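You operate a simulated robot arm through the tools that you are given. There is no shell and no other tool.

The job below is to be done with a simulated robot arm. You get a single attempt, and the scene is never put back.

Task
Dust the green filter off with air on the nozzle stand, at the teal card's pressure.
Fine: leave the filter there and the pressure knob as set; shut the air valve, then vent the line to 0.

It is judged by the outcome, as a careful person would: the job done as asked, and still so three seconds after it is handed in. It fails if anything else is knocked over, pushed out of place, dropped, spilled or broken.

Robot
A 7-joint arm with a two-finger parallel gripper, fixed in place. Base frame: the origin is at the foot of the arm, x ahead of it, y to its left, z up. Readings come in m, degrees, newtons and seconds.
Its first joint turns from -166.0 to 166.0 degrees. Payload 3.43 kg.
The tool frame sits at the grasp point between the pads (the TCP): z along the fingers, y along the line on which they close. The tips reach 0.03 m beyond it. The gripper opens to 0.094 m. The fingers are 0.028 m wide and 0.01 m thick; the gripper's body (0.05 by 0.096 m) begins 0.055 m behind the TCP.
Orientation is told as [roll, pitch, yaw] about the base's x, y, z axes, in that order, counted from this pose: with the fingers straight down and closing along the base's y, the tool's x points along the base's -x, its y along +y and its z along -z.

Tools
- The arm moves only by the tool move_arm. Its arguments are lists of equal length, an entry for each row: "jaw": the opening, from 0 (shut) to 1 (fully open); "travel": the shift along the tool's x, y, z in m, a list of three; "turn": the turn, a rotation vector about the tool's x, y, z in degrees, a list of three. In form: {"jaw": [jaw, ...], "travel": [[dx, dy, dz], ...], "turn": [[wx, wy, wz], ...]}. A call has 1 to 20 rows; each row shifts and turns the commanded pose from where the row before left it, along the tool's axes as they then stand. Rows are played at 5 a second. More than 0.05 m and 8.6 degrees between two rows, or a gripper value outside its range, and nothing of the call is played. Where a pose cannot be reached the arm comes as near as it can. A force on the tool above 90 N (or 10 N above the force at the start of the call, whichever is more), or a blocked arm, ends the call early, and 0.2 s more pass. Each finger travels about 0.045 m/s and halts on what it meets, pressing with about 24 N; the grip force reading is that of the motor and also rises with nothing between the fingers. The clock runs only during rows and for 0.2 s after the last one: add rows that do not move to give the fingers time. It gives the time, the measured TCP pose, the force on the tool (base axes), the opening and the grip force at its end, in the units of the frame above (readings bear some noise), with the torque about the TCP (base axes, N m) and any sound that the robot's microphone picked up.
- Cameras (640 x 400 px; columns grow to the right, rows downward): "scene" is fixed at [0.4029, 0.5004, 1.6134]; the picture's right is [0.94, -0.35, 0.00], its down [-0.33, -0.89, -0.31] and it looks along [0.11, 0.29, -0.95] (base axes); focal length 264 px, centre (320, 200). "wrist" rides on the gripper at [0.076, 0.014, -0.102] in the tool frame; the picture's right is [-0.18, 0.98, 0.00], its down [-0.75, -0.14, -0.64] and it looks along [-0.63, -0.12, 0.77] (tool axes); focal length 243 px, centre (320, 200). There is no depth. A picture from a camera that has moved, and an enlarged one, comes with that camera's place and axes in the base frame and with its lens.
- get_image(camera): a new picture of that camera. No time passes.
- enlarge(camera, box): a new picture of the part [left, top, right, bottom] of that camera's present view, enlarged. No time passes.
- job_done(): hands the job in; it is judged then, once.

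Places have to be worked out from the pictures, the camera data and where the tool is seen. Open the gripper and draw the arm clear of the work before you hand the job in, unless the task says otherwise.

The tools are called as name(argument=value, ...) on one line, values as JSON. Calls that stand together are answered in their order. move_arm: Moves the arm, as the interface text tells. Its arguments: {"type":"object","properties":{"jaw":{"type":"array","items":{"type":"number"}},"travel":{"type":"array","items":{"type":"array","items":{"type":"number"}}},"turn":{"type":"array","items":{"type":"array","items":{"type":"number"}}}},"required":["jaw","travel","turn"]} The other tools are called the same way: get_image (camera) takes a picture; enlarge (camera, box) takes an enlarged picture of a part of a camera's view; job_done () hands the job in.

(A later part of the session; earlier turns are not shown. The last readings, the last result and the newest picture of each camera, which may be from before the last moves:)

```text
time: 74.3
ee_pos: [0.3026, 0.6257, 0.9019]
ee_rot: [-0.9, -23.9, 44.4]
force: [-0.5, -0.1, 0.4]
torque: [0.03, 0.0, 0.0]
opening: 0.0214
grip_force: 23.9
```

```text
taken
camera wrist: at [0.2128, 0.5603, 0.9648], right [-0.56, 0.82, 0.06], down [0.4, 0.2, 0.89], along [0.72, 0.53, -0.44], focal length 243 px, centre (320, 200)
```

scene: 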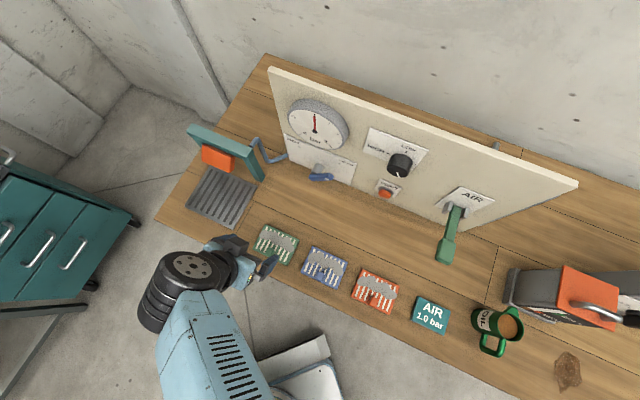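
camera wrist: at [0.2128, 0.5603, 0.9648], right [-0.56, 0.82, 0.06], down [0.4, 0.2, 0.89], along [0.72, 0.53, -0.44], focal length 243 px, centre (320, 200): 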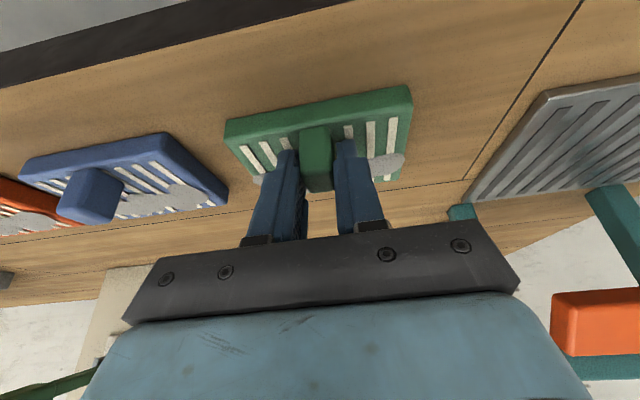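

Gripped at 21 mm. I'll lift 60 mm slowly and check that the filter hangs level.

move_arm(jaw=[0, 0, 0, 0, 0, 0], travel=[[-0.0041, 0, -0.0091], [-0.0081, 0, -0.0183], [-0.0081, 0, -0.0183], [-0.0041, 0, -0.0091], [0, 0, 0], [0, 0, 0]], turn=[[0, 0, 0], [0, 0, 0], [0, 0, 0], [0, 0, 0], [0, 0, 0], [0, 0, 0]])

get_image(camera="wrist")

get_image(camera="scene")

```text
time: 75.7
ee_pos: [0.3018, 0.6261, 0.961]
ee_rot: [-0.9, -23.9, 44.4]
force: [-0.4, 0.6, -0.3]
torque: [0.0, 0.0, -0.01]
opening: 0.0215
grip_force: 23.4
```

```text
taken
camera wrist: at [0.2122, 0.5605, 1.0248], right [-0.56, 0.82, 0.06], down [0.4, 0.2, 0.89], along [0.72, 0.53, -0.44], focal length 243 px, centre (320, 200)
```

wrist: 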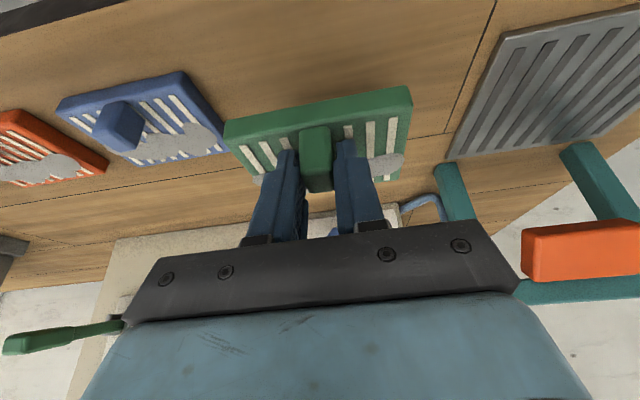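

```text
taken
```

scene: 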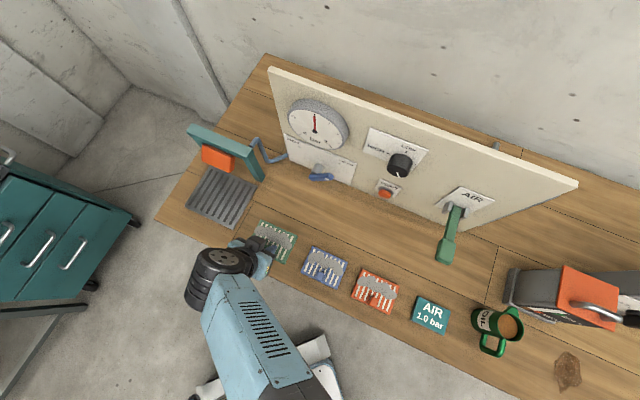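

The filter is lifted and level. The grille spans u −0.535 to −0.367 and w 0.678 to 0.822, centre (−0.451, 0.750). I'll carry the filter left at this height, then view.

move_arm(jaw=[0, 0, 0, 0, 0, 0, 0, 0, 0, 0], travel=[[0, 0.02, 0], [0, 0.03, 0], [0, 0.03, 0], [0, 0.03, 0], [0, 0.03, 0], [0, 0.03, 0], [0, 0.03, 0], [0, 0.022, 0], [0, 0, 0], [0, 0, 0]], turn=[[0, 0, 0], [0, 0, 0], [0, 0, 0], [0, 0, 0], [0, 0, 0], [0, 0, 0], [0, 0, 0], [0, 0, 0], [0, 0, 0], [0, 0, 0]])

get_image(camera="wrist")

get_image(camera="scene")

```text
time: 77.9
ee_pos: [0.1458, 0.7853, 0.9591]
ee_rot: [-0.8, -23.8, 44.4]
force: [-0.3, 0.2, -1.0]
torque: [0.01, 0.04, 0.0]
opening: 0.0213
grip_force: 24.0
```

```text
taken
camera wrist: at [0.0576, 0.7196, 1.022], right [-0.56, 0.82, 0.06], down [0.4, 0.2, 0.89], along [0.72, 0.53, -0.44], focal length 243 px, centre (320, 200)
```

wrist: 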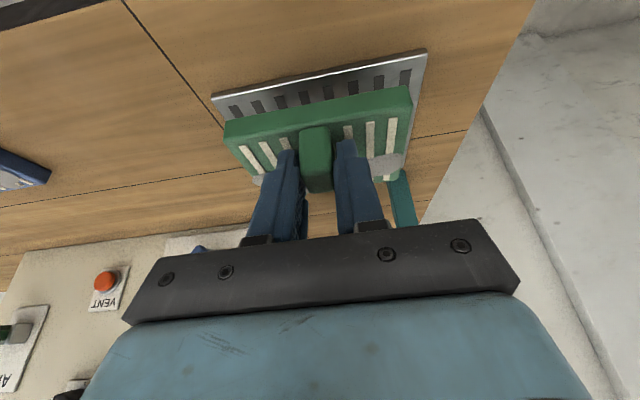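

```text
taken
```

scene: 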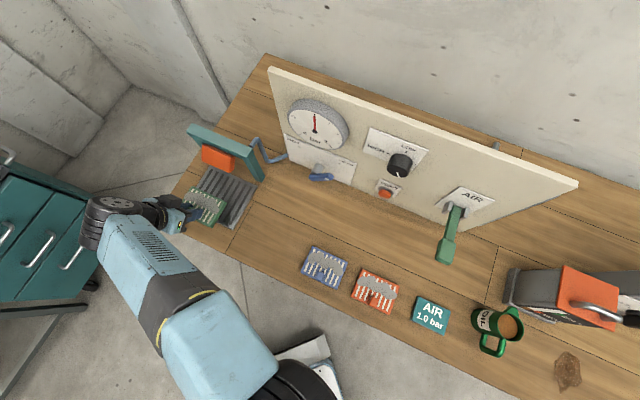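

Centred over the grille laterally (u −0.452). I'll move forward 59 mm under the nozzle's aim, staying level.

move_arm(jaw=[0, 0, 0, 0, 0], travel=[[-0.018, -0.0007, 0.008], [-0.018, -0.0007, 0.008], [-0.0179, -0.0006, 0.008], [0, 0, 0], [0, 0, 0]], turn=[[0, 0, 0], [0, 0, 0], [0, 0, 0], [0, 0, 0], [0, 0, 0]])

get_image(camera="wrist")

enlarge(camera="scene", box=[150, 110, 290, 240])

```text
time: 79.1
ee_pos: [0.1904, 0.8258, 0.9592]
ee_rot: [-0.8, -23.9, 44.4]
force: [0.5, -0.1, -0.5]
torque: [-0.04, 0.01, 0.0]
opening: 0.0217
grip_force: 23.8
```

```text
taken
camera wrist: at [0.1014, 0.7599, 1.0221], right [-0.56, 0.82, 0.06], down [0.4, 0.2, 0.89], along [0.72, 0.53, -0.44], focal length 243 px, centre (320, 200)
```

wrist: 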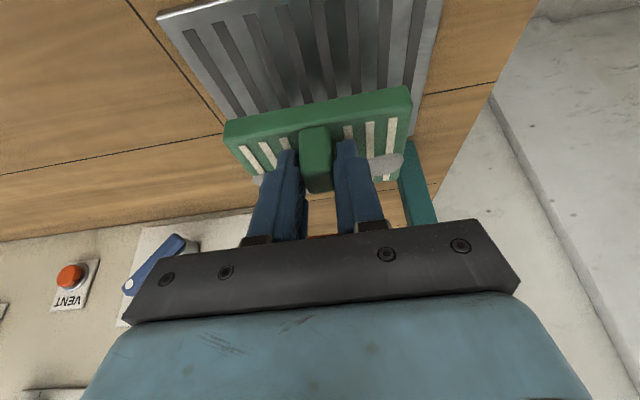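

```text
3.08 times, centred on (220, 175) of scene
camera zoom: at [0.4029, 0.5004, 1.6134], right [0.94, -0.35, 0.0], down [-0.33, -0.89, -0.31], along [0.11, 0.29, -0.95], focal length 812 px, centre (628, 277)
```

zoom: 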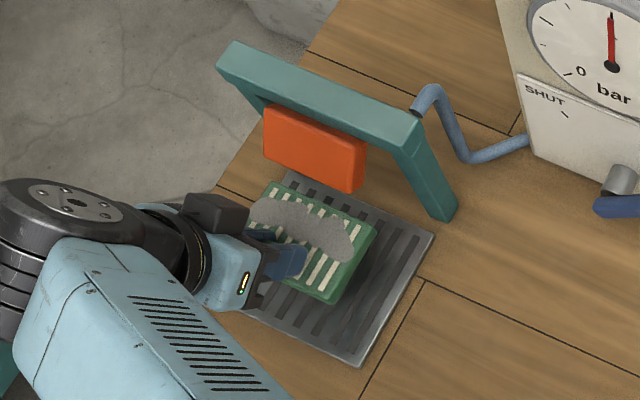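

Positioned at u −0.449, w 0.719. I'll lower most of the way, then the last few millimetres slowly while watching the force.

move_arm(jaw=[0, 0, 0, 0, 0], travel=[[0.0061, 0, 0.0137], [0.0061, 0, 0.0137], [0.0061, 0, 0.0137], [0, 0, 0], [0, 0, 0]], turn=[[0, 0, 0], [0, 0, 0], [0, 0, 0], [0, 0, 0], [0, 0, 0]])

get_image(camera="wrist")

enlarge(camera="scene", box=[150, 110, 290, 240])

```text
time: 80.3
ee_pos: [0.1907, 0.8252, 0.9143]
ee_rot: [-0.8, -23.9, 44.4]
force: [-0.6, -0.4, -0.2]
torque: [0.01, 0.04, 0.0]
opening: 0.0216
grip_force: 24.4
```

```text
taken
camera wrist: at [0.1016, 0.7596, 0.9769], right [-0.56, 0.82, 0.06], down [0.4, 0.2, 0.89], along [0.72, 0.53, -0.44], focal length 243 px, centre (320, 200)
```

wrist: 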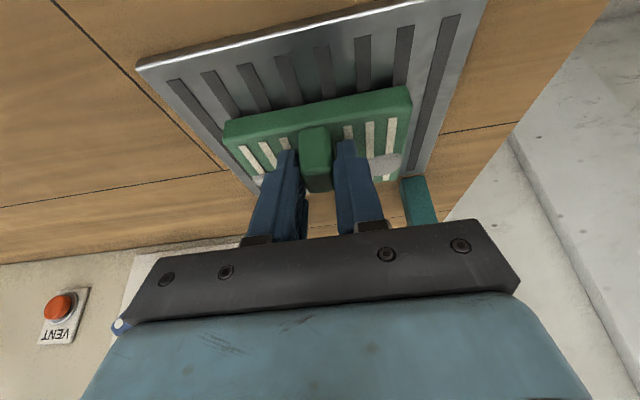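

```text
3.08 times, centred on (220, 175) of scene
camera zoom: at [0.4029, 0.5004, 1.6134], right [0.94, -0.35, 0.0], down [-0.33, -0.89, -0.31], along [0.11, 0.29, -0.95], focal length 812 px, centre (628, 277)
```

zoom: 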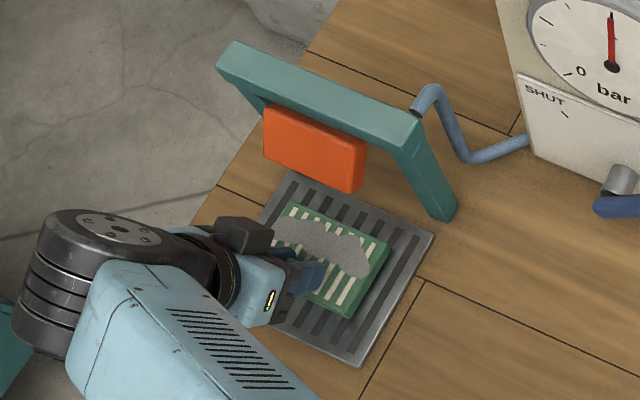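

No contact yet. Lowering 5 mm more in small steps.

move_arm(jaw=[0, 0, 0, 0, 0], travel=[[0.0005, 0, 0.0011], [0.0005, 0, 0.0011], [0.0005, 0, 0.0011], [0.0005, 0, 0.0011], [0, 0, 0]], turn=[[0, 0, 0], [0, 0, 0], [0, 0, 0], [0, 0, 0], [0, 0, 0]])

```text
time: 81.5
ee_pos: [0.1892, 0.8244, 0.9102]
ee_rot: [-0.7, -24.0, 44.4]
force: [-0.6, -0.6, 7.2]
torque: [0.05, -0.03, 0.04]
opening: 0.0216
grip_force: 24.3
```

Contact at z 0.910 (7 N up), so the filter is resting on the grille. I'll open the jaw and then lift straight off.

move_arm(jaw=[0.3, 0.45, 0.6, 0.6, 0.6], travel=[[0, 0, 0], [0, 0, 0], [0, 0, 0], [0, 0, 0], [0, 0, 0]], turn=[[0, 0, 0], [0, 0, 0], [0, 0, 0], [0, 0, 0], [0, 0, 0]])

get_image(camera="wrist")

```text
time: 82.7
ee_pos: [0.1914, 0.8241, 0.9096]
ee_rot: [-0.7, -24.0, 44.4]
force: [0.2, -0.3, 3.0]
torque: [0.04, 0.02, 0.01]
opening: 0.0558
grip_force: 0.1
```

```text
taken
camera wrist: at [0.1021, 0.759, 0.972], right [-0.56, 0.82, 0.06], down [0.4, 0.2, 0.89], along [0.72, 0.53, -0.44], focal length 243 px, centre (320, 200)
```

wrist: 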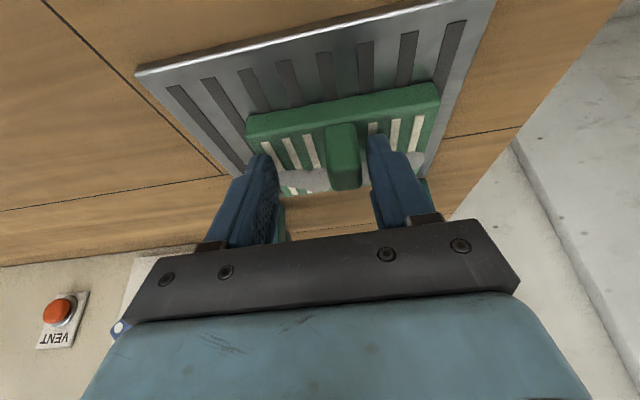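

The filter slid about 18 mm sideways with one finger as the jaw opened. Before moving anything I'll zoom in to see what is touching.

enlarge(camera="wrist", box=[230, 70, 450, 220])

enlarge(camera="scene", box=[175, 140, 275, 235])

```text
2.67 times, centred on (340, 145) of wrist
camera zoom: at [0.1021, 0.759, 0.972], right [-0.56, 0.82, 0.06], down [0.4, 0.2, 0.89], along [0.72, 0.53, -0.44], focal length 647 px, centre (267, 347)
```

zoom: 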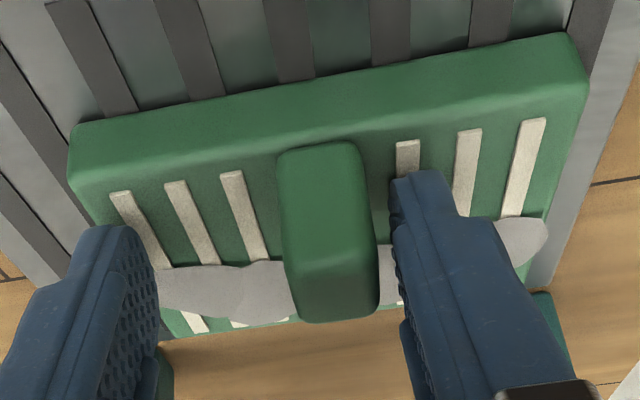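

```text
4.21 times, centred on (225, 188) of scene
camera zoom: at [0.4029, 0.5004, 1.6134], right [0.94, -0.35, 0.0], down [-0.33, -0.89, -0.31], along [0.11, 0.29, -0.95], focal length 1111 px, centre (720, 253)
```

zoom: 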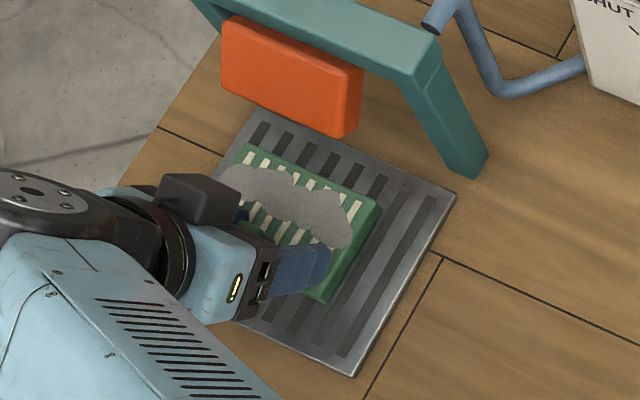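

The left fingertip was likely brushing the filter's top and dragged it left about 11 mm. I'll raise the tool 4 mm, close gently to re-centre the handle, and then check.

move_arm(jaw=[0.6, 0.6, 0.4, 0.2, 0.1, 0, 0, 0], travel=[[-0.0008, 0, -0.0018], [-0.0008, 0, -0.0018], [0, 0, 0], [0, 0, 0], [0, 0, 0], [0, 0, 0], [0, 0, 0], [0, 0, 0]], turn=[[0, 0, 0], [0, 0, 0], [0, 0, 0], [0, 0, 0], [0, 0, 0], [0, 0, 0], [0, 0, 0], [0, 0, 0]])

get_image(camera="wrist")

```text
time: 84.5
ee_pos: [0.1922, 0.8252, 0.9133]
ee_rot: [-0.9, -23.9, 44.5]
force: [-0.5, 0.3, -0.2]
torque: [0.09, 0.1, 0.07]
opening: 0.0217
grip_force: 24.0
```

```text
taken
camera wrist: at [0.102, 0.7594, 0.9761], right [-0.56, 0.82, 0.06], down [0.4, 0.2, 0.89], along [0.72, 0.53, -0.44], focal length 243 px, centre (320, 200)
```

wrist: 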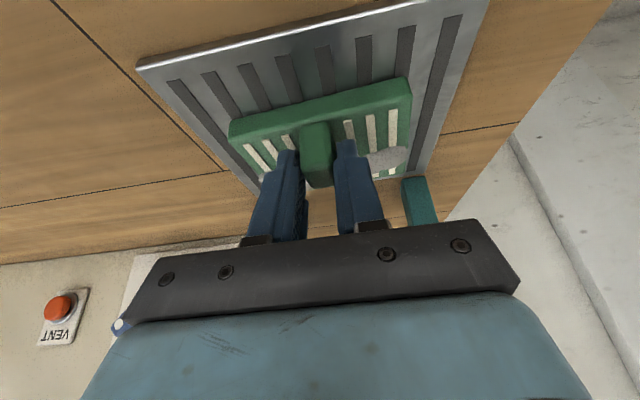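

The handle is re-centred between the fingers, clear of the filter's top face. Opening again and rechecking.

move_arm(jaw=[0.3, 0.4, 0.5, 0.6, 0.7, 0.7], travel=[[0, 0, 0], [0, 0, 0], [0, 0, 0], [0, 0, 0], [0, 0, 0], [0, 0, 0]], turn=[[0, 0, 0], [0, 0, 0], [0, 0, 0], [0, 0, 0], [0, 0, 0], [0, 0, 0]])

get_image(camera="wrist")

```text
time: 85.9
ee_pos: [0.1922, 0.8247, 0.9141]
ee_rot: [-0.7, -23.9, 44.4]
force: [0.2, 0.4, 0.4]
torque: [-0.04, 0.02, 0.0]
opening: 0.0658
grip_force: 0.0
```

```text
taken
camera wrist: at [0.1021, 0.7595, 0.9761], right [-0.56, 0.82, 0.06], down [0.4, 0.2, 0.89], along [0.72, 0.53, -0.44], focal length 243 px, centre (320, 200)
```

wrist: 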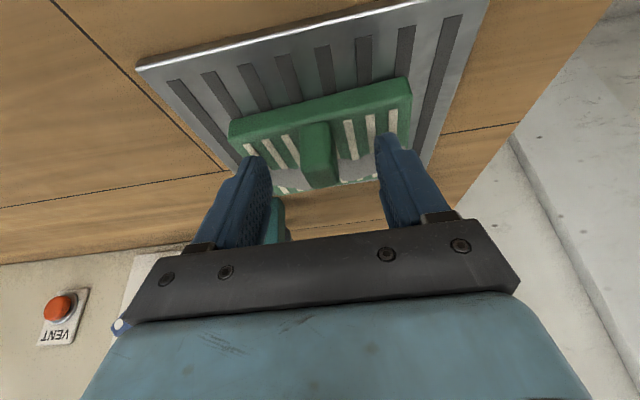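

The filter stayed put this time. I'll lift straight up clear of the handle, then look at the filter on the grille.

move_arm(jaw=[0.7, 0.7, 0.7, 0.7, 0.7, 0.7, 0.7, 0.7], travel=[[-0.0081, 0, -0.0183], [-0.0081, 0, -0.0183], [-0.0081, 0, -0.0183], [-0.0081, 0, -0.0183], [0.03, 0, -0.02], [0.03, 0, -0.02], [0.03, 0, -0.02], [0, 0, 0]], turn=[[0, 0, 0], [0, 0, 0], [0, 0, 0], [0, 0, 0], [0, 0, 0], [0, 0, 0], [0, 0, 0], [0, 0, 0]])

get_image(camera="wrist")

enlarge(camera="scene", box=[150, 110, 290, 240])

```text
time: 87.7
ee_pos: [0.1151, 0.752, 1.0127]
ee_rot: [-0.7, -23.9, 44.5]
force: [0.3, -0.1, 0.5]
torque: [0.0, -0.02, 0.0]
opening: 0.0657
grip_force: 0.0
```

```text
taken
camera wrist: at [0.0249, 0.6855, 1.0746], right [-0.56, 0.82, 0.06], down [0.4, 0.2, 0.89], along [0.72, 0.53, -0.44], focal length 243 px, centre (320, 200)
```

wrist: 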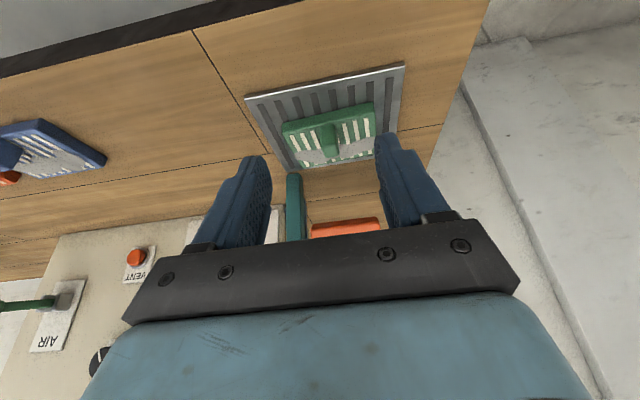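

```text
3.08 times, centred on (220, 175) of scene
camera zoom: at [0.4029, 0.5004, 1.6134], right [0.94, -0.35, 0.0], down [-0.33, -0.89, -0.31], along [0.11, 0.29, -0.95], focal length 812 px, centre (628, 277)
```

zoom: 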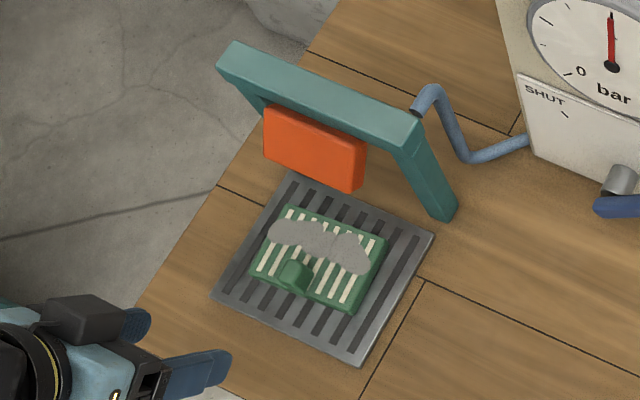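

The filter sits level and central on the grille, dust still on it, line holding 1.0 bar. So the AIR lever should give the blast; I'll move right and up to look at that lever closely.

move_arm(jaw=[0.7, 0.7, 0.7, 0.4, 0, 0, 0, 0, 0, 0, 0, 0, 0, 0, 0, 0, 0, 0], travel=[[-0.0176, 0, -0.0396], [-0.0176, 0, -0.0396], [-0.0176, 0, -0.0396], [0, -0.04, 0], [0, -0.04, 0], [0, -0.04, 0], [0, -0.04, 0], [0, -0.04, 0], [0, -0.04, 0], [0, -0.04, 0], [0, -0.04, 0], [0, -0.04, 0], [0, -0.04, 0], [0, -0.04, 0], [0, -0.04, 0], [0, -0.04, 0], [0, -0.03, 0], [0, 0, 0]], turn=[[0, 0, 0], [0, 0, 0], [0, 0, 0], [0, 0, 0], [0, 0, 0], [0, 0, 0], [0, 0, 0], [0, 0, 0], [0, 0, 0], [0, 0, 0], [0, 0, 0], [0, 0, 0], [0, 0, 0], [0, 0, 0], [0, 0, 0], [0, 0, 0], [0, 0, 0], [0, 0, 0]])

get_image(camera="wrist")

get_image(camera="scene")

```text
time: 91.5
ee_pos: [0.4954, 0.3579, 1.1497]
ee_rot: [-0.9, -23.9, 44.4]
force: [-0.2, 0.7, 0.0]
torque: [-0.02, 0.0, 0.02]
opening: 0.0
grip_force: 23.7
```

```text
taken
camera wrist: at [0.4067, 0.2915, 1.2116], right [-0.56, 0.82, 0.06], down [0.4, 0.2, 0.89], along [0.72, 0.53, -0.44], focal length 243 px, centre (320, 200)
```

wrist: 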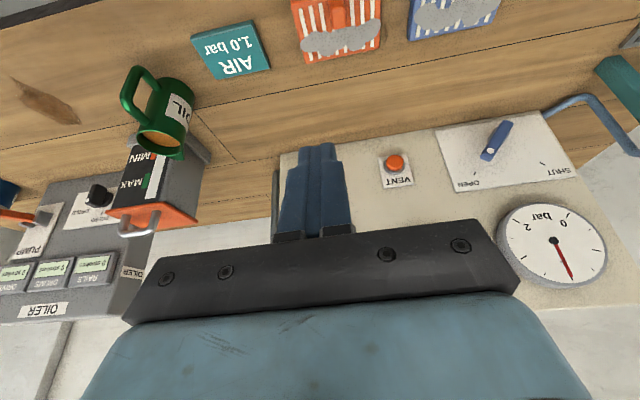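

```text
taken
```

scene: 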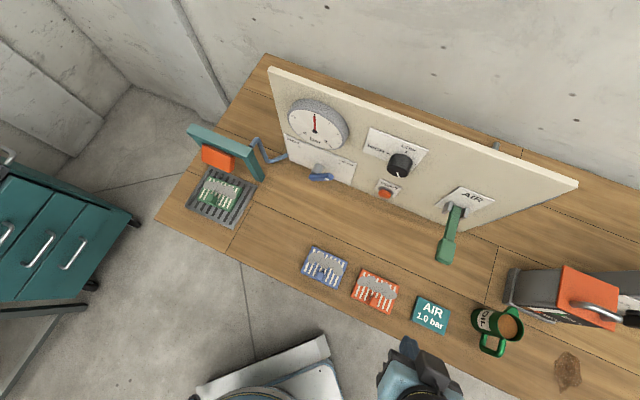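

I'll tilt up to about 60° to bring the AIR lever into view.

move_arm(jaw=[0, 0, 0, 0, 0, 0, 0], travel=[[0, 0, 0], [0, 0, 0], [0, 0, 0], [0, 0, 0], [0, 0, 0], [0, 0, 0], [0, 0, 0]], turn=[[0.3, -7.2, 0.2], [0.3, -7.2, 0.2], [0, -7.2, 0], [0, -7.2, 0], [0, -7.2, 0], [0, 0, 0], [0, 0, 0]])

get_image(camera="wrist")

enlarge(camera="scene", box=[410, 170, 520, 280])

```text
time: 93.1
ee_pos: [0.4958, 0.3568, 1.1484]
ee_rot: [-2.0, -59.9, 45.2]
force: [0.6, -1.1, 0.3]
torque: [-0.01, 0.01, -0.02]
opening: 0.0
grip_force: 24.1
```

```text
taken
camera wrist: at [0.3948, 0.2813, 1.1334], right [-0.61, 0.78, 0.14], down [-0.04, -0.21, 0.98], along [0.79, 0.59, 0.16], focal length 243 px, centre (320, 200)
```

wrist: 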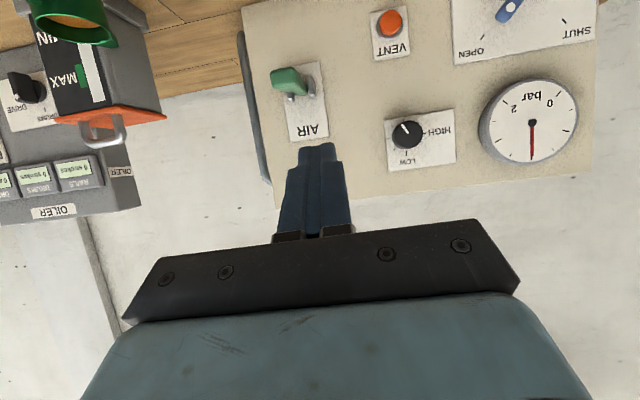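

```text
3.64 times, centred on (465, 225) of scene
camera zoom: at [0.4029, 0.5004, 1.6134], right [0.94, -0.35, 0.0], down [-0.33, -0.89, -0.31], along [0.11, 0.29, -0.95], focal length 960 px, centre (-207, 109)
```

zoom: 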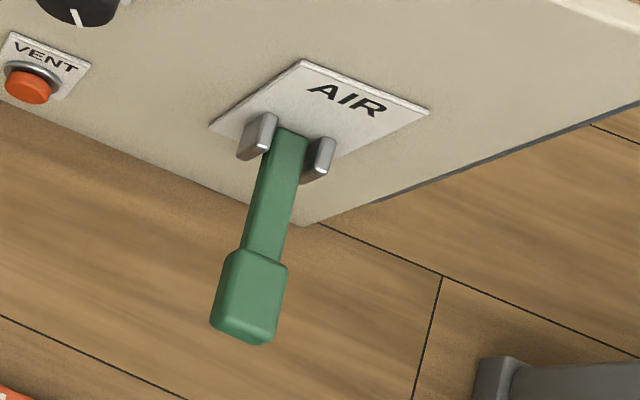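

enlarge(camera="wrist", box=[235, 40, 365, 145])

```text
3.81 times, centred on (300, 92) of wrist
camera zoom: at [0.3948, 0.2813, 1.1334], right [-0.61, 0.78, 0.14], down [-0.04, -0.21, 0.98], along [0.79, 0.59, 0.16], focal length 924 px, centre (396, 610)
```

zoom: 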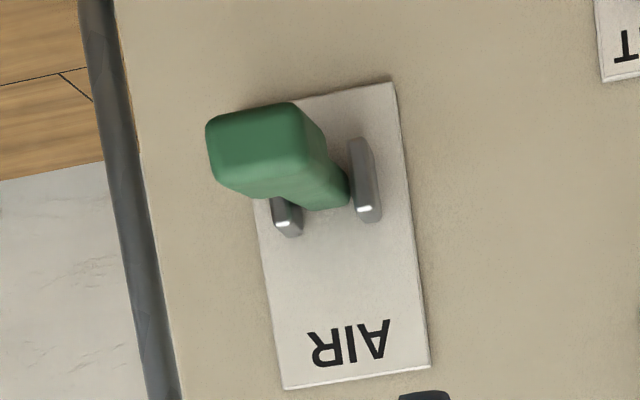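

The AIR lever sticks straight out: base near (u 0.143, w 0.93, z 1.02), grip end near (u 0.150, w 0.797, z 1.03). I'll bring the closed fingertips over the grip from above with a 30° tilt.

move_arm(jaw=[0, 0, 0, 0, 0, 0, 0, 0, 0, 0, 0, 0], travel=[[0, 0, 0], [0, 0, 0], [0, 0, 0], [0, 0, 0], [-0.0269, -0.0085, 0.019], [-0.0269, -0.0085, 0.019], [-0.0269, -0.0085, 0.019], [-0.0269, -0.0085, 0.019], [-0.0269, -0.0085, 0.019], [-0.0269, -0.0085, 0.019], [0, 0, 0], [0, 0, 0]], turn=[[0, 7.5, 0], [0, 7.5, 0], [0, 7.5, 0], [0, 7.5, 0], [0, 0, 0], [0, 0, 0], [0, 0, 0], [0, 0, 0], [0, 0, 0], [0, 0, 0], [0, 0, 0], [0, 0, 0]])

get_image(camera="wrist")

get_image(camera="scene")

```text
time: 95.7
ee_pos: [0.6736, 0.4563, 1.1304]
ee_rot: [-1.2, -29.9, 44.1]
force: [-0.6, 1.8, 0.0]
torque: [0.0, 0.02, -0.03]
opening: 0.0
grip_force: 23.2
```

```text
taken
camera wrist: at [0.5789, 0.3867, 1.1813], right [-0.56, 0.82, 0.07], down [0.33, 0.14, 0.93], along [0.76, 0.55, -0.35], focal length 243 px, centre (320, 200)
```

wrist: 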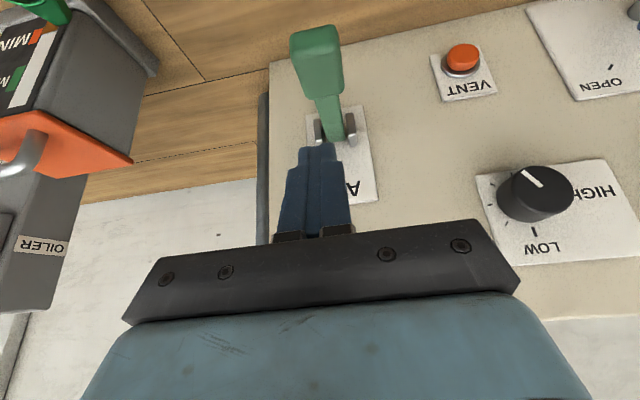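

```text
taken
```

scene: 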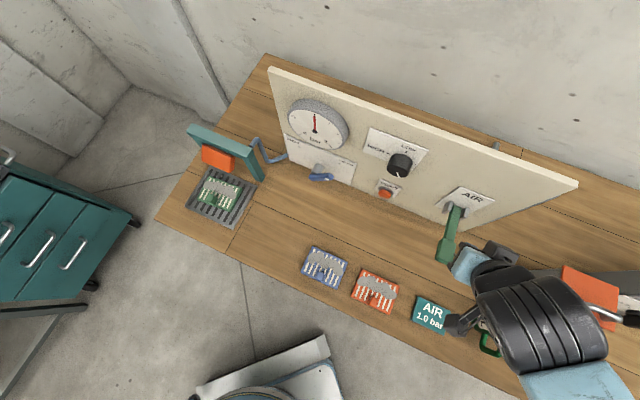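

The fingertips are over the grip, about 60 mm above it. I'll shift 5 mm left and lower to just above contact.

move_arm(jaw=[0, 0, 0, 0, 0], travel=[[0.0083, 0.0015, 0.0144], [0.0083, 0.0015, 0.0144], [0.0083, 0.0016, 0.0144], [0, 0, 0], [0, 0, 0]], turn=[[0, 0, 0], [0, 0, 0], [0, 0, 0], [0, 0, 0], [0, 0, 0]])

get_image(camera="wrist")

enlarge(camera="scene", box=[410, 170, 540, 290])

```text
time: 96.9
ee_pos: [0.6711, 0.4578, 1.0803]
ee_rot: [-1.2, -29.9, 44.1]
force: [-0.2, 0.0, -0.9]
torque: [-0.04, -0.03, -0.04]
opening: 0.0001
grip_force: 24.1
```

```text
taken
camera wrist: at [0.5769, 0.3894, 1.1314], right [-0.56, 0.82, 0.07], down [0.33, 0.14, 0.93], along [0.76, 0.55, -0.35], focal length 243 px, centre (320, 200)
```

wrist: 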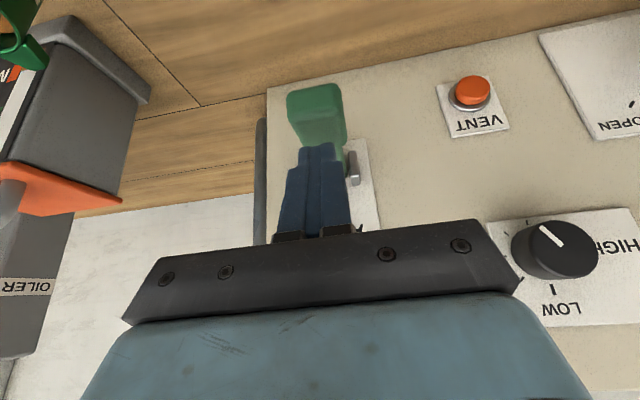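

```text
3.33 times, centred on (475, 230) of scene
camera zoom: at [0.4029, 0.5004, 1.6134], right [0.94, -0.35, 0.0], down [-0.33, -0.89, -0.31], along [0.11, 0.29, -0.95], focal length 880 px, centre (-197, 100)
```

zoom: 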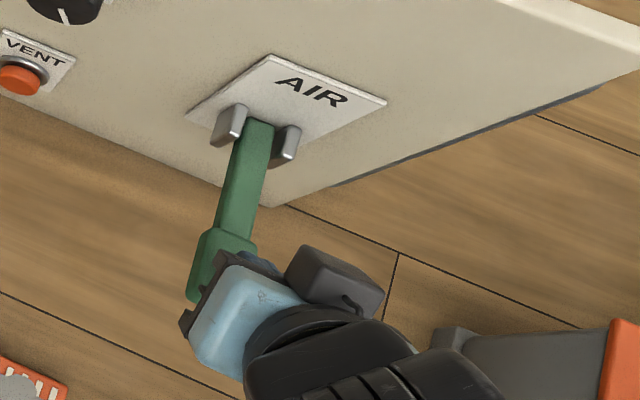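

Tip is about 1 cm above the grip, centred. I'll press down 15 mm in small steps and read the force.

move_arm(jaw=[0, 0, 0, 0, 0, 0], travel=[[0.0015, 0, 0.0026], [0.0015, 0, 0.0026], [0.0015, 0, 0.0026], [0.0015, 0, 0.0026], [0.0015, 0, 0.0026], [0, 0, 0]], turn=[[0, 0, 0], [0, 0, 0], [0, 0, 0], [0, 0, 0], [0, 0, 0], [0, 0, 0]])

get_image(camera="wrist")

get_image(camera="scene")

```text
time: 98.3
ee_pos: [0.6713, 0.4569, 1.0668]
ee_rot: [-1.1, -29.9, 44.0]
force: [0.6, 0.2, 0.7]
torque: [0.01, 0.02, 0.0]
opening: 0.0
grip_force: 23.9
```

```text
taken
camera wrist: at [0.5772, 0.3894, 1.1162], right [-0.56, 0.82, 0.07], down [0.33, 0.14, 0.93], along [0.76, 0.55, -0.35], focal length 243 px, centre (320, 200)
```

wrist: 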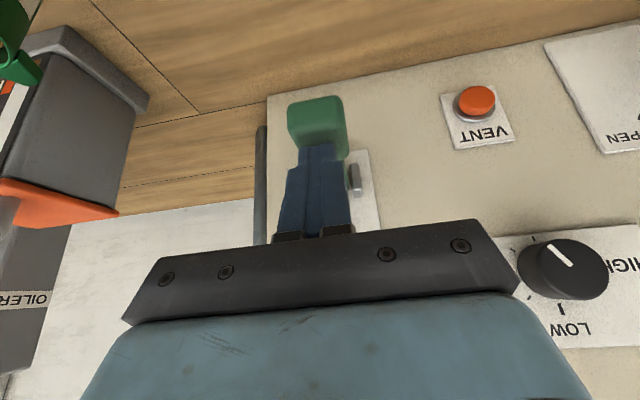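

```text
taken
```

scene: 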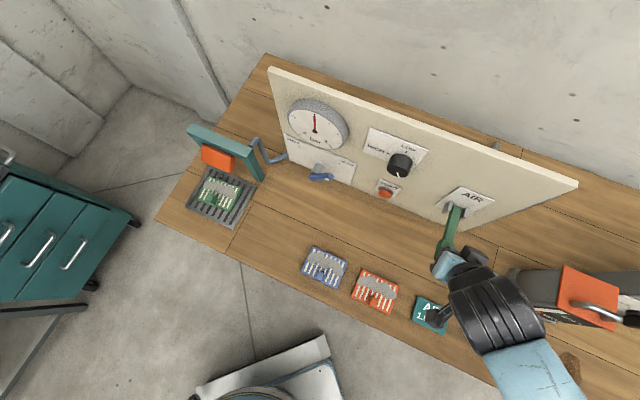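

Still no noticeable force. I'll go down another 15 mm in small steps.

move_arm(jaw=[0, 0, 0, 0, 0, 0], travel=[[0.0015, 0, 0.0026], [0.0015, 0, 0.0026], [0.0015, 0, 0.0026], [0.0015, 0, 0.0026], [0.0015, 0, 0.0026], [0, 0, 0]], turn=[[0, 0, 0], [0, 0, 0], [0, 0, 0], [0, 0, 0], [0, 0, 0], [0, 0, 0]])

get_image(camera="wrist")

enlarge(camera="scene", box=[410, 170, 540, 290])

```text
time: 99.7
ee_pos: [0.6716, 0.4571, 1.0508]
ee_rot: [-1.2, -29.9, 44.0]
force: [-0.2, 0.0, 1.2]
torque: [0.04, 0.02, 0.02]
opening: 0.0002
grip_force: 24.2
```

```text
taken
camera wrist: at [0.5773, 0.3891, 1.1015], right [-0.56, 0.82, 0.07], down [0.33, 0.14, 0.93], along [0.76, 0.55, -0.35], focal length 243 px, centre (320, 200)
```

wrist: 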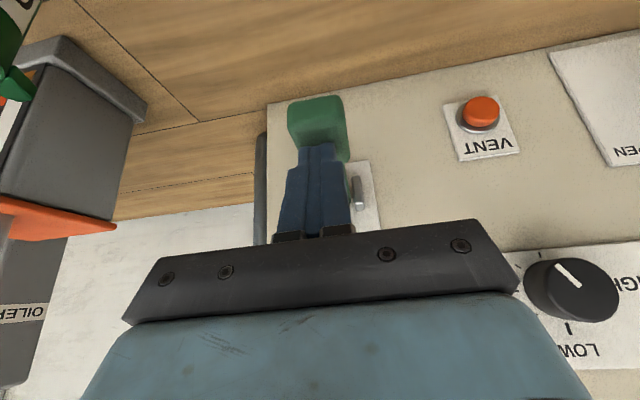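

```text
3.33 times, centred on (475, 230) of scene
camera zoom: at [0.4029, 0.5004, 1.6134], right [0.94, -0.35, 0.0], down [-0.33, -0.89, -0.31], along [0.11, 0.29, -0.95], focal length 880 px, centre (-197, 100)
```

zoom: 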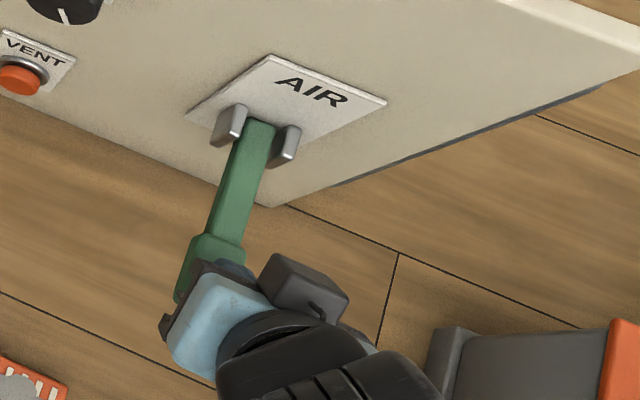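

The lever is following the fingers down with only about 1 N. I'll check the gauge and the filter at this point.

enlarge(camera="scene", box=[180, 90, 360, 240])

```text
2.67 times, centred on (270, 165) of scene
camera zoom: at [0.4029, 0.5004, 1.6134], right [0.94, -0.35, 0.0], down [-0.33, -0.89, -0.31], along [0.11, 0.29, -0.95], focal length 704 px, centre (453, 293)
```

zoom: 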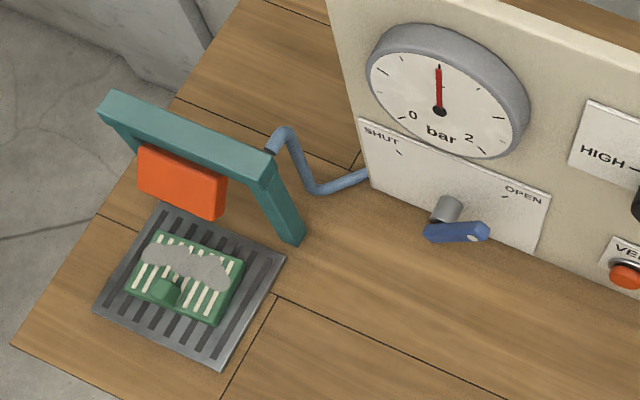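

Nothing yet, gauge steady. I'll press the lever further down along its arc, another 30 mm.

move_arm(jaw=[0, 0, 0, 0, 0, 0], travel=[[0.002, 0, 0.0058], [0.002, 0, 0.0058], [0.002, 0, 0.0058], [0.002, 0, 0.0058], [0.002, 0, 0.0058], [0, 0, 0]], turn=[[0, 0, 0], [0, 0, 0], [0, 0, 0], [0, 0, 0], [0, 0, 0], [0, 0, 0]])

get_image(camera="wrist")

get_image(camera="scene")

enlarge(camera="scene", box=[180, 90, 360, 240])

```text
time: 101.1
ee_pos: [0.6752, 0.4613, 1.0202]
ee_rot: [-1.1, -29.9, 44.1]
force: [-2.5, -0.5, 3.3]
torque: [0.01, 0.03, 0.0]
opening: 0.0
grip_force: 24.5
```

```text
taken
camera wrist: at [0.5816, 0.3929, 1.0715], right [-0.56, 0.82, 0.08], down [0.33, 0.14, 0.93], along [0.76, 0.55, -0.35], focal length 243 px, centre (320, 200)
```

wrist: 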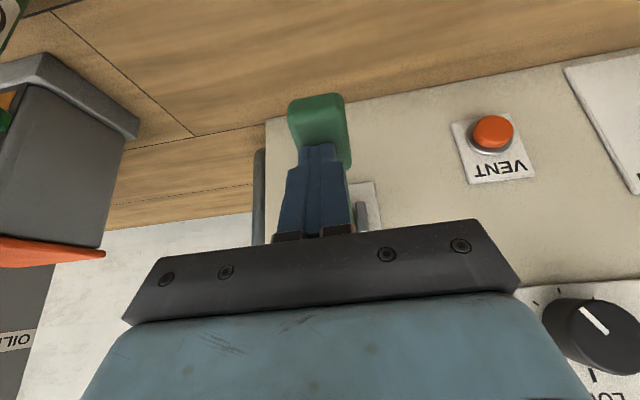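

```text
taken
```

scene: 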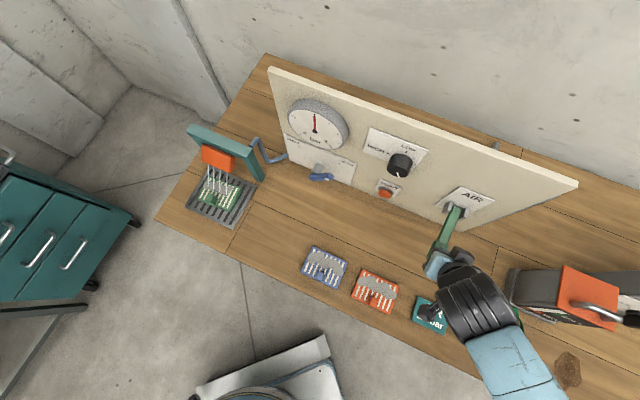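

```text
2.67 times, centred on (270, 165) of scene
camera zoom: at [0.4029, 0.5004, 1.6134], right [0.94, -0.35, 0.0], down [-0.33, -0.89, -0.31], along [0.11, 0.29, -0.95], focal length 704 px, centre (453, 293)
```

zoom: 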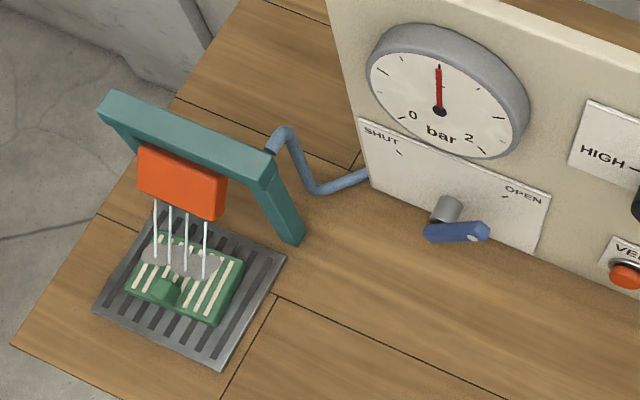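

Air jets are now blowing from the nozzle onto the filter and the dust is already shrinking, gauge at 1.0. I'll hold the lever here for 2 seconds and check.

move_arm(jaw=[0, 0, 0, 0, 0, 0, 0, 0, 0, 0], travel=[[0, 0, 0], [0, 0, 0], [0, 0, 0], [0, 0, 0], [0, 0, 0], [0, 0, 0], [0, 0, 0], [0, 0, 0], [0, 0, 0], [0, 0, 0]], turn=[[0, 0, 0], [0, 0, 0], [0, 0, 0], [0, 0, 0], [0, 0, 0], [0, 0, 0], [0, 0, 0], [0, 0, 0], [0, 0, 0], [0, 0, 0]])

enlarge(camera="scene", box=[180, 90, 360, 240])

```text
time: 103.3
ee_pos: [0.6753, 0.462, 1.0205]
ee_rot: [-1.1, -30.0, 44.0]
force: [-1.4, -0.6, 4.2]
torque: [-0.01, 0.06, 0.03]
opening: 0.0
grip_force: 24.0
```

```text
2.67 times, centred on (270, 165) of scene
camera zoom: at [0.4029, 0.5004, 1.6134], right [0.94, -0.35, 0.0], down [-0.33, -0.89, -0.31], along [0.11, 0.29, -0.95], focal length 704 px, centre (453, 293)
```

zoom: 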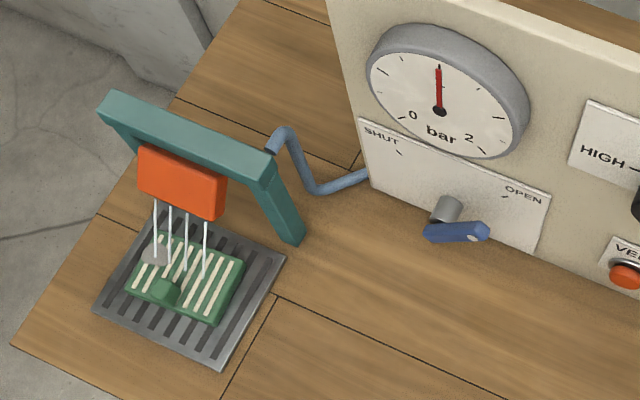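

Most of the dust is gone, with one patch left on the left end. I'll hold another 2 seconds.

move_arm(jaw=[0, 0, 0, 0, 0, 0, 0, 0, 0, 0], travel=[[0, 0, 0], [0, 0, 0], [0, 0, 0], [0, 0, 0], [0, 0, 0], [0, 0, 0], [0, 0, 0], [0, 0, 0], [0, 0, 0], [0, 0, 0]], turn=[[0, 0, 0], [0, 0, 0], [0, 0, 0], [0, 0, 0], [0, 0, 0], [0, 0, 0], [0, 0, 0], [0, 0, 0], [0, 0, 0], [0, 0, 0]])

enlarge(camera="scene", box=[180, 90, 360, 240])

enlarge(camera="scene", box=[180, 150, 265, 235])

```text
time: 105.5
ee_pos: [0.6758, 0.4614, 1.0203]
ee_rot: [-1.0, -29.8, 43.9]
force: [-0.8, -0.5, 4.1]
torque: [0.02, 0.04, 0.0]
opening: 0.0
grip_force: 24.1
```

```text
2.67 times, centred on (270, 165) of scene
camera zoom: at [0.4029, 0.5004, 1.6134], right [0.94, -0.35, 0.0], down [-0.33, -0.89, -0.31], along [0.11, 0.29, -0.95], focal length 704 px, centre (453, 293)
```

zoom: 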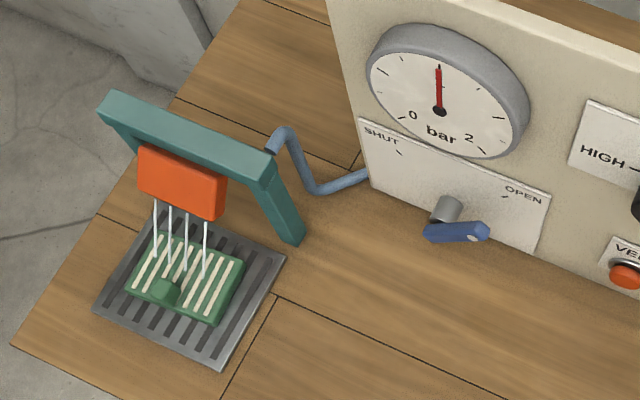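

```text
4.71 times, centred on (222, 192) of scene
camera zoom: at [0.4029, 0.5004, 1.6134], right [0.94, -0.35, 0.0], down [-0.33, -0.89, -0.31], along [0.11, 0.29, -0.95], focal length 1242 px, centre (779, 235)
```

zoom: 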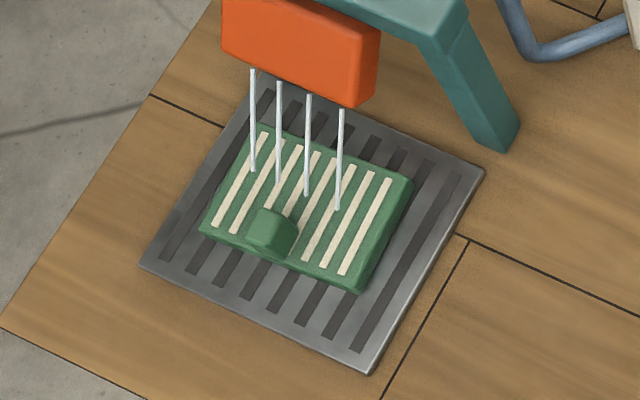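

The filter is completely clean. I'll raise the fingers to let the lever return and see whether the jets stop.

move_arm(jaw=[0, 0, 0, 0, 0, 0, 0, 0], travel=[[-0.005, 0, -0.013], [-0.007, 0, -0.013], [-0.007, 0, -0.013], [-0.008, 0, -0.014], [-0.008, 0, -0.014], [-0.008, 0, -0.014], [0, 0, 0], [0, 0, 0]], turn=[[0, 0, 0], [0, 0, 0], [0, 0, 0], [0, 0, 0], [0, 0, 0], [0, 0, 0], [0, 0, 0], [0, 0, 0]])

get_image(camera="wrist")

get_image(camera="scene")

enlarge(camera="scene", box=[180, 90, 360, 240])

```text
time: 107.3
ee_pos: [0.6728, 0.4607, 1.1124]
ee_rot: [-1.1, -29.9, 44.0]
force: [-0.6, -0.6, 0.2]
torque: [0.0, 0.0, -0.04]
opening: 0.0002
grip_force: 24.3
```

```text
taken
camera wrist: at [0.5787, 0.3922, 1.1636], right [-0.56, 0.82, 0.07], down [0.33, 0.14, 0.93], along [0.76, 0.55, -0.35], focal length 243 px, centre (320, 200)
```

wrist: 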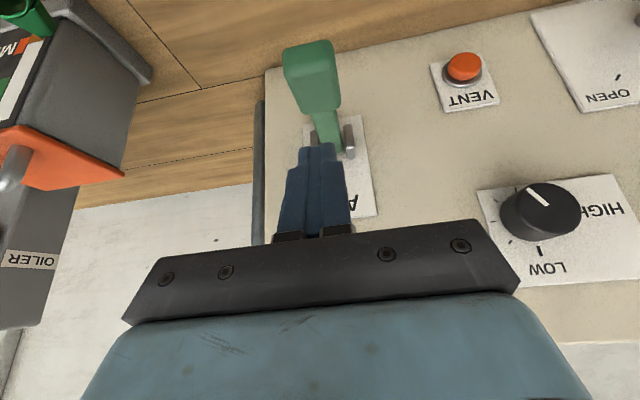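

```text
taken
```

scene: 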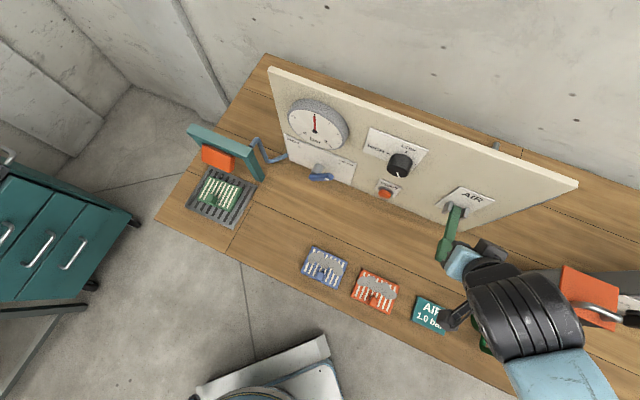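

```text
2.67 times, centred on (270, 165) of scene
camera zoom: at [0.4029, 0.5004, 1.6134], right [0.94, -0.35, 0.0], down [-0.33, -0.89, -0.31], along [0.11, 0.29, -0.95], focal length 704 px, centre (453, 293)
```

zoom: 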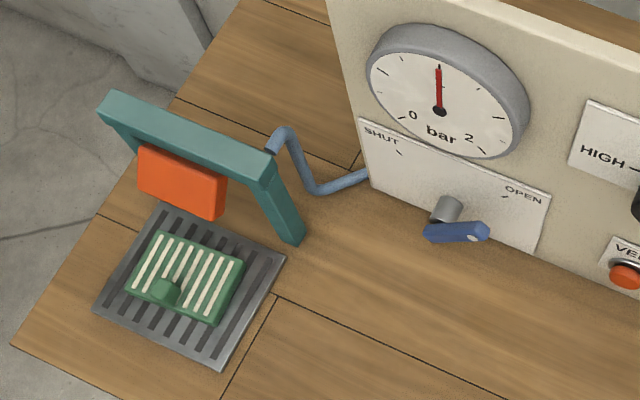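

The lever sprang back, the jets stopped, and the filter is clean. Now I go to shut the blue valve: back off, tilt to 60°, and move left.

move_arm(jaw=[0, 0, 0, 0, 0, 0, 0, 0, 0, 0, 0, 0, 0, 0, 0, 0], travel=[[0.0239, 0, -0.0253], [0.0239, 0, -0.0253], [0.0239, 0, -0.0253], [0, 0, 0], [0, 0, 0], [0, 0, 0], [0, 0, 0], [0, 0.036, 0], [0, 0.036, 0], [0, 0.036, 0], [0, 0.036, 0], [0, 0.036, 0], [0, 0.036, 0], [0, 0.036, 0], [0, 0.037, 0], [0, 0, 0]], turn=[[0, 0, 0], [0, 0, 0], [0, 0, 0], [0.2, -7.5, 0], [0.2, -7.5, 0], [0.2, -7.5, 0], [0.2, -7.5, 0], [0, 0, 0], [0, 0, 0], [0, 0, 0], [0, 0, 0], [0, 0, 0], [0, 0, 0], [0, 0, 0], [0, 0, 0], [0, 0, 0]])

get_image(camera="wrist")

get_image(camera="scene")

```text
time: 110.7
ee_pos: [0.4029, 0.6036, 1.134]
ee_rot: [-3.1, -59.9, 45.4]
force: [-1.0, 0.6, -0.4]
torque: [-0.03, -0.01, 0.02]
opening: 0.0
grip_force: 23.7
```

```text
taken
camera wrist: at [0.3019, 0.5287, 1.1188], right [-0.6, 0.79, 0.13], down [-0.05, -0.21, 0.98], along [0.8, 0.58, 0.17], focal length 243 px, centre (320, 200)
```

wrist: 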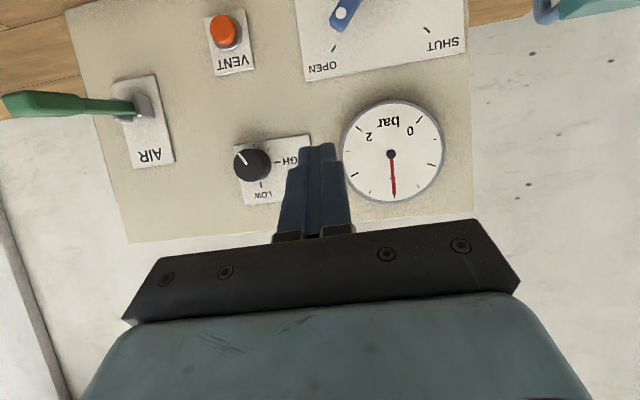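

```text
taken
```

scene: 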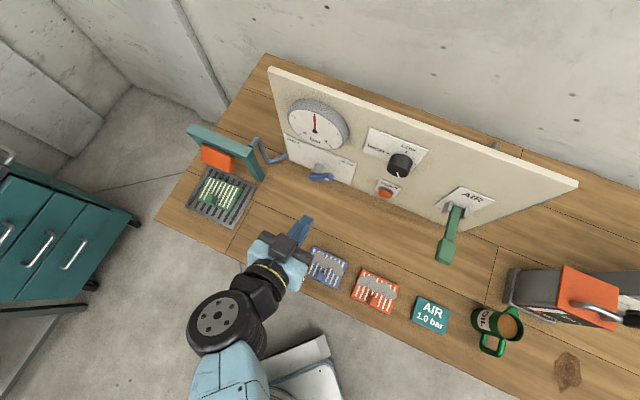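

Good. I'll straighten the heading slightly and come down in front of the valve on the right-hand, lower side of its lever.

move_arm(jaw=[0, 0, 0, 0, 0, 0, 0], travel=[[0, 0, 0], [0.018, -0.003, 0.0359], [0.018, -0.003, 0.0359], [0.018, -0.003, 0.0359], [0.018, -0.003, 0.0359], [0, 0, 0], [0, 0, 0]], turn=[[-2.8, 0, 0.2], [0, 0, 0], [0, 0, 0], [0, 0, 0], [0, 0, 0], [0, 0, 0], [0, 0, 0]])

get_image(camera="wrist")

```text
time: 112.3
ee_pos: [0.4736, 0.6578, 0.9987]
ee_rot: [0.1, -60.0, 45.2]
force: [-0.5, 0.4, 0.3]
torque: [0.0, 0.02, 0.01]
opening: 0.0
grip_force: 24.0
```

```text
taken
camera wrist: at [0.3756, 0.5787, 0.985], right [-0.63, 0.76, 0.16], down [-0.02, -0.23, 0.97], along [0.77, 0.61, 0.16], focal length 243 px, centre (320, 200)
```

wrist: 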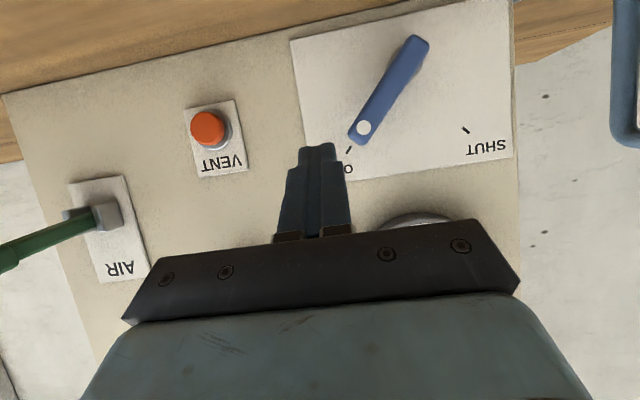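

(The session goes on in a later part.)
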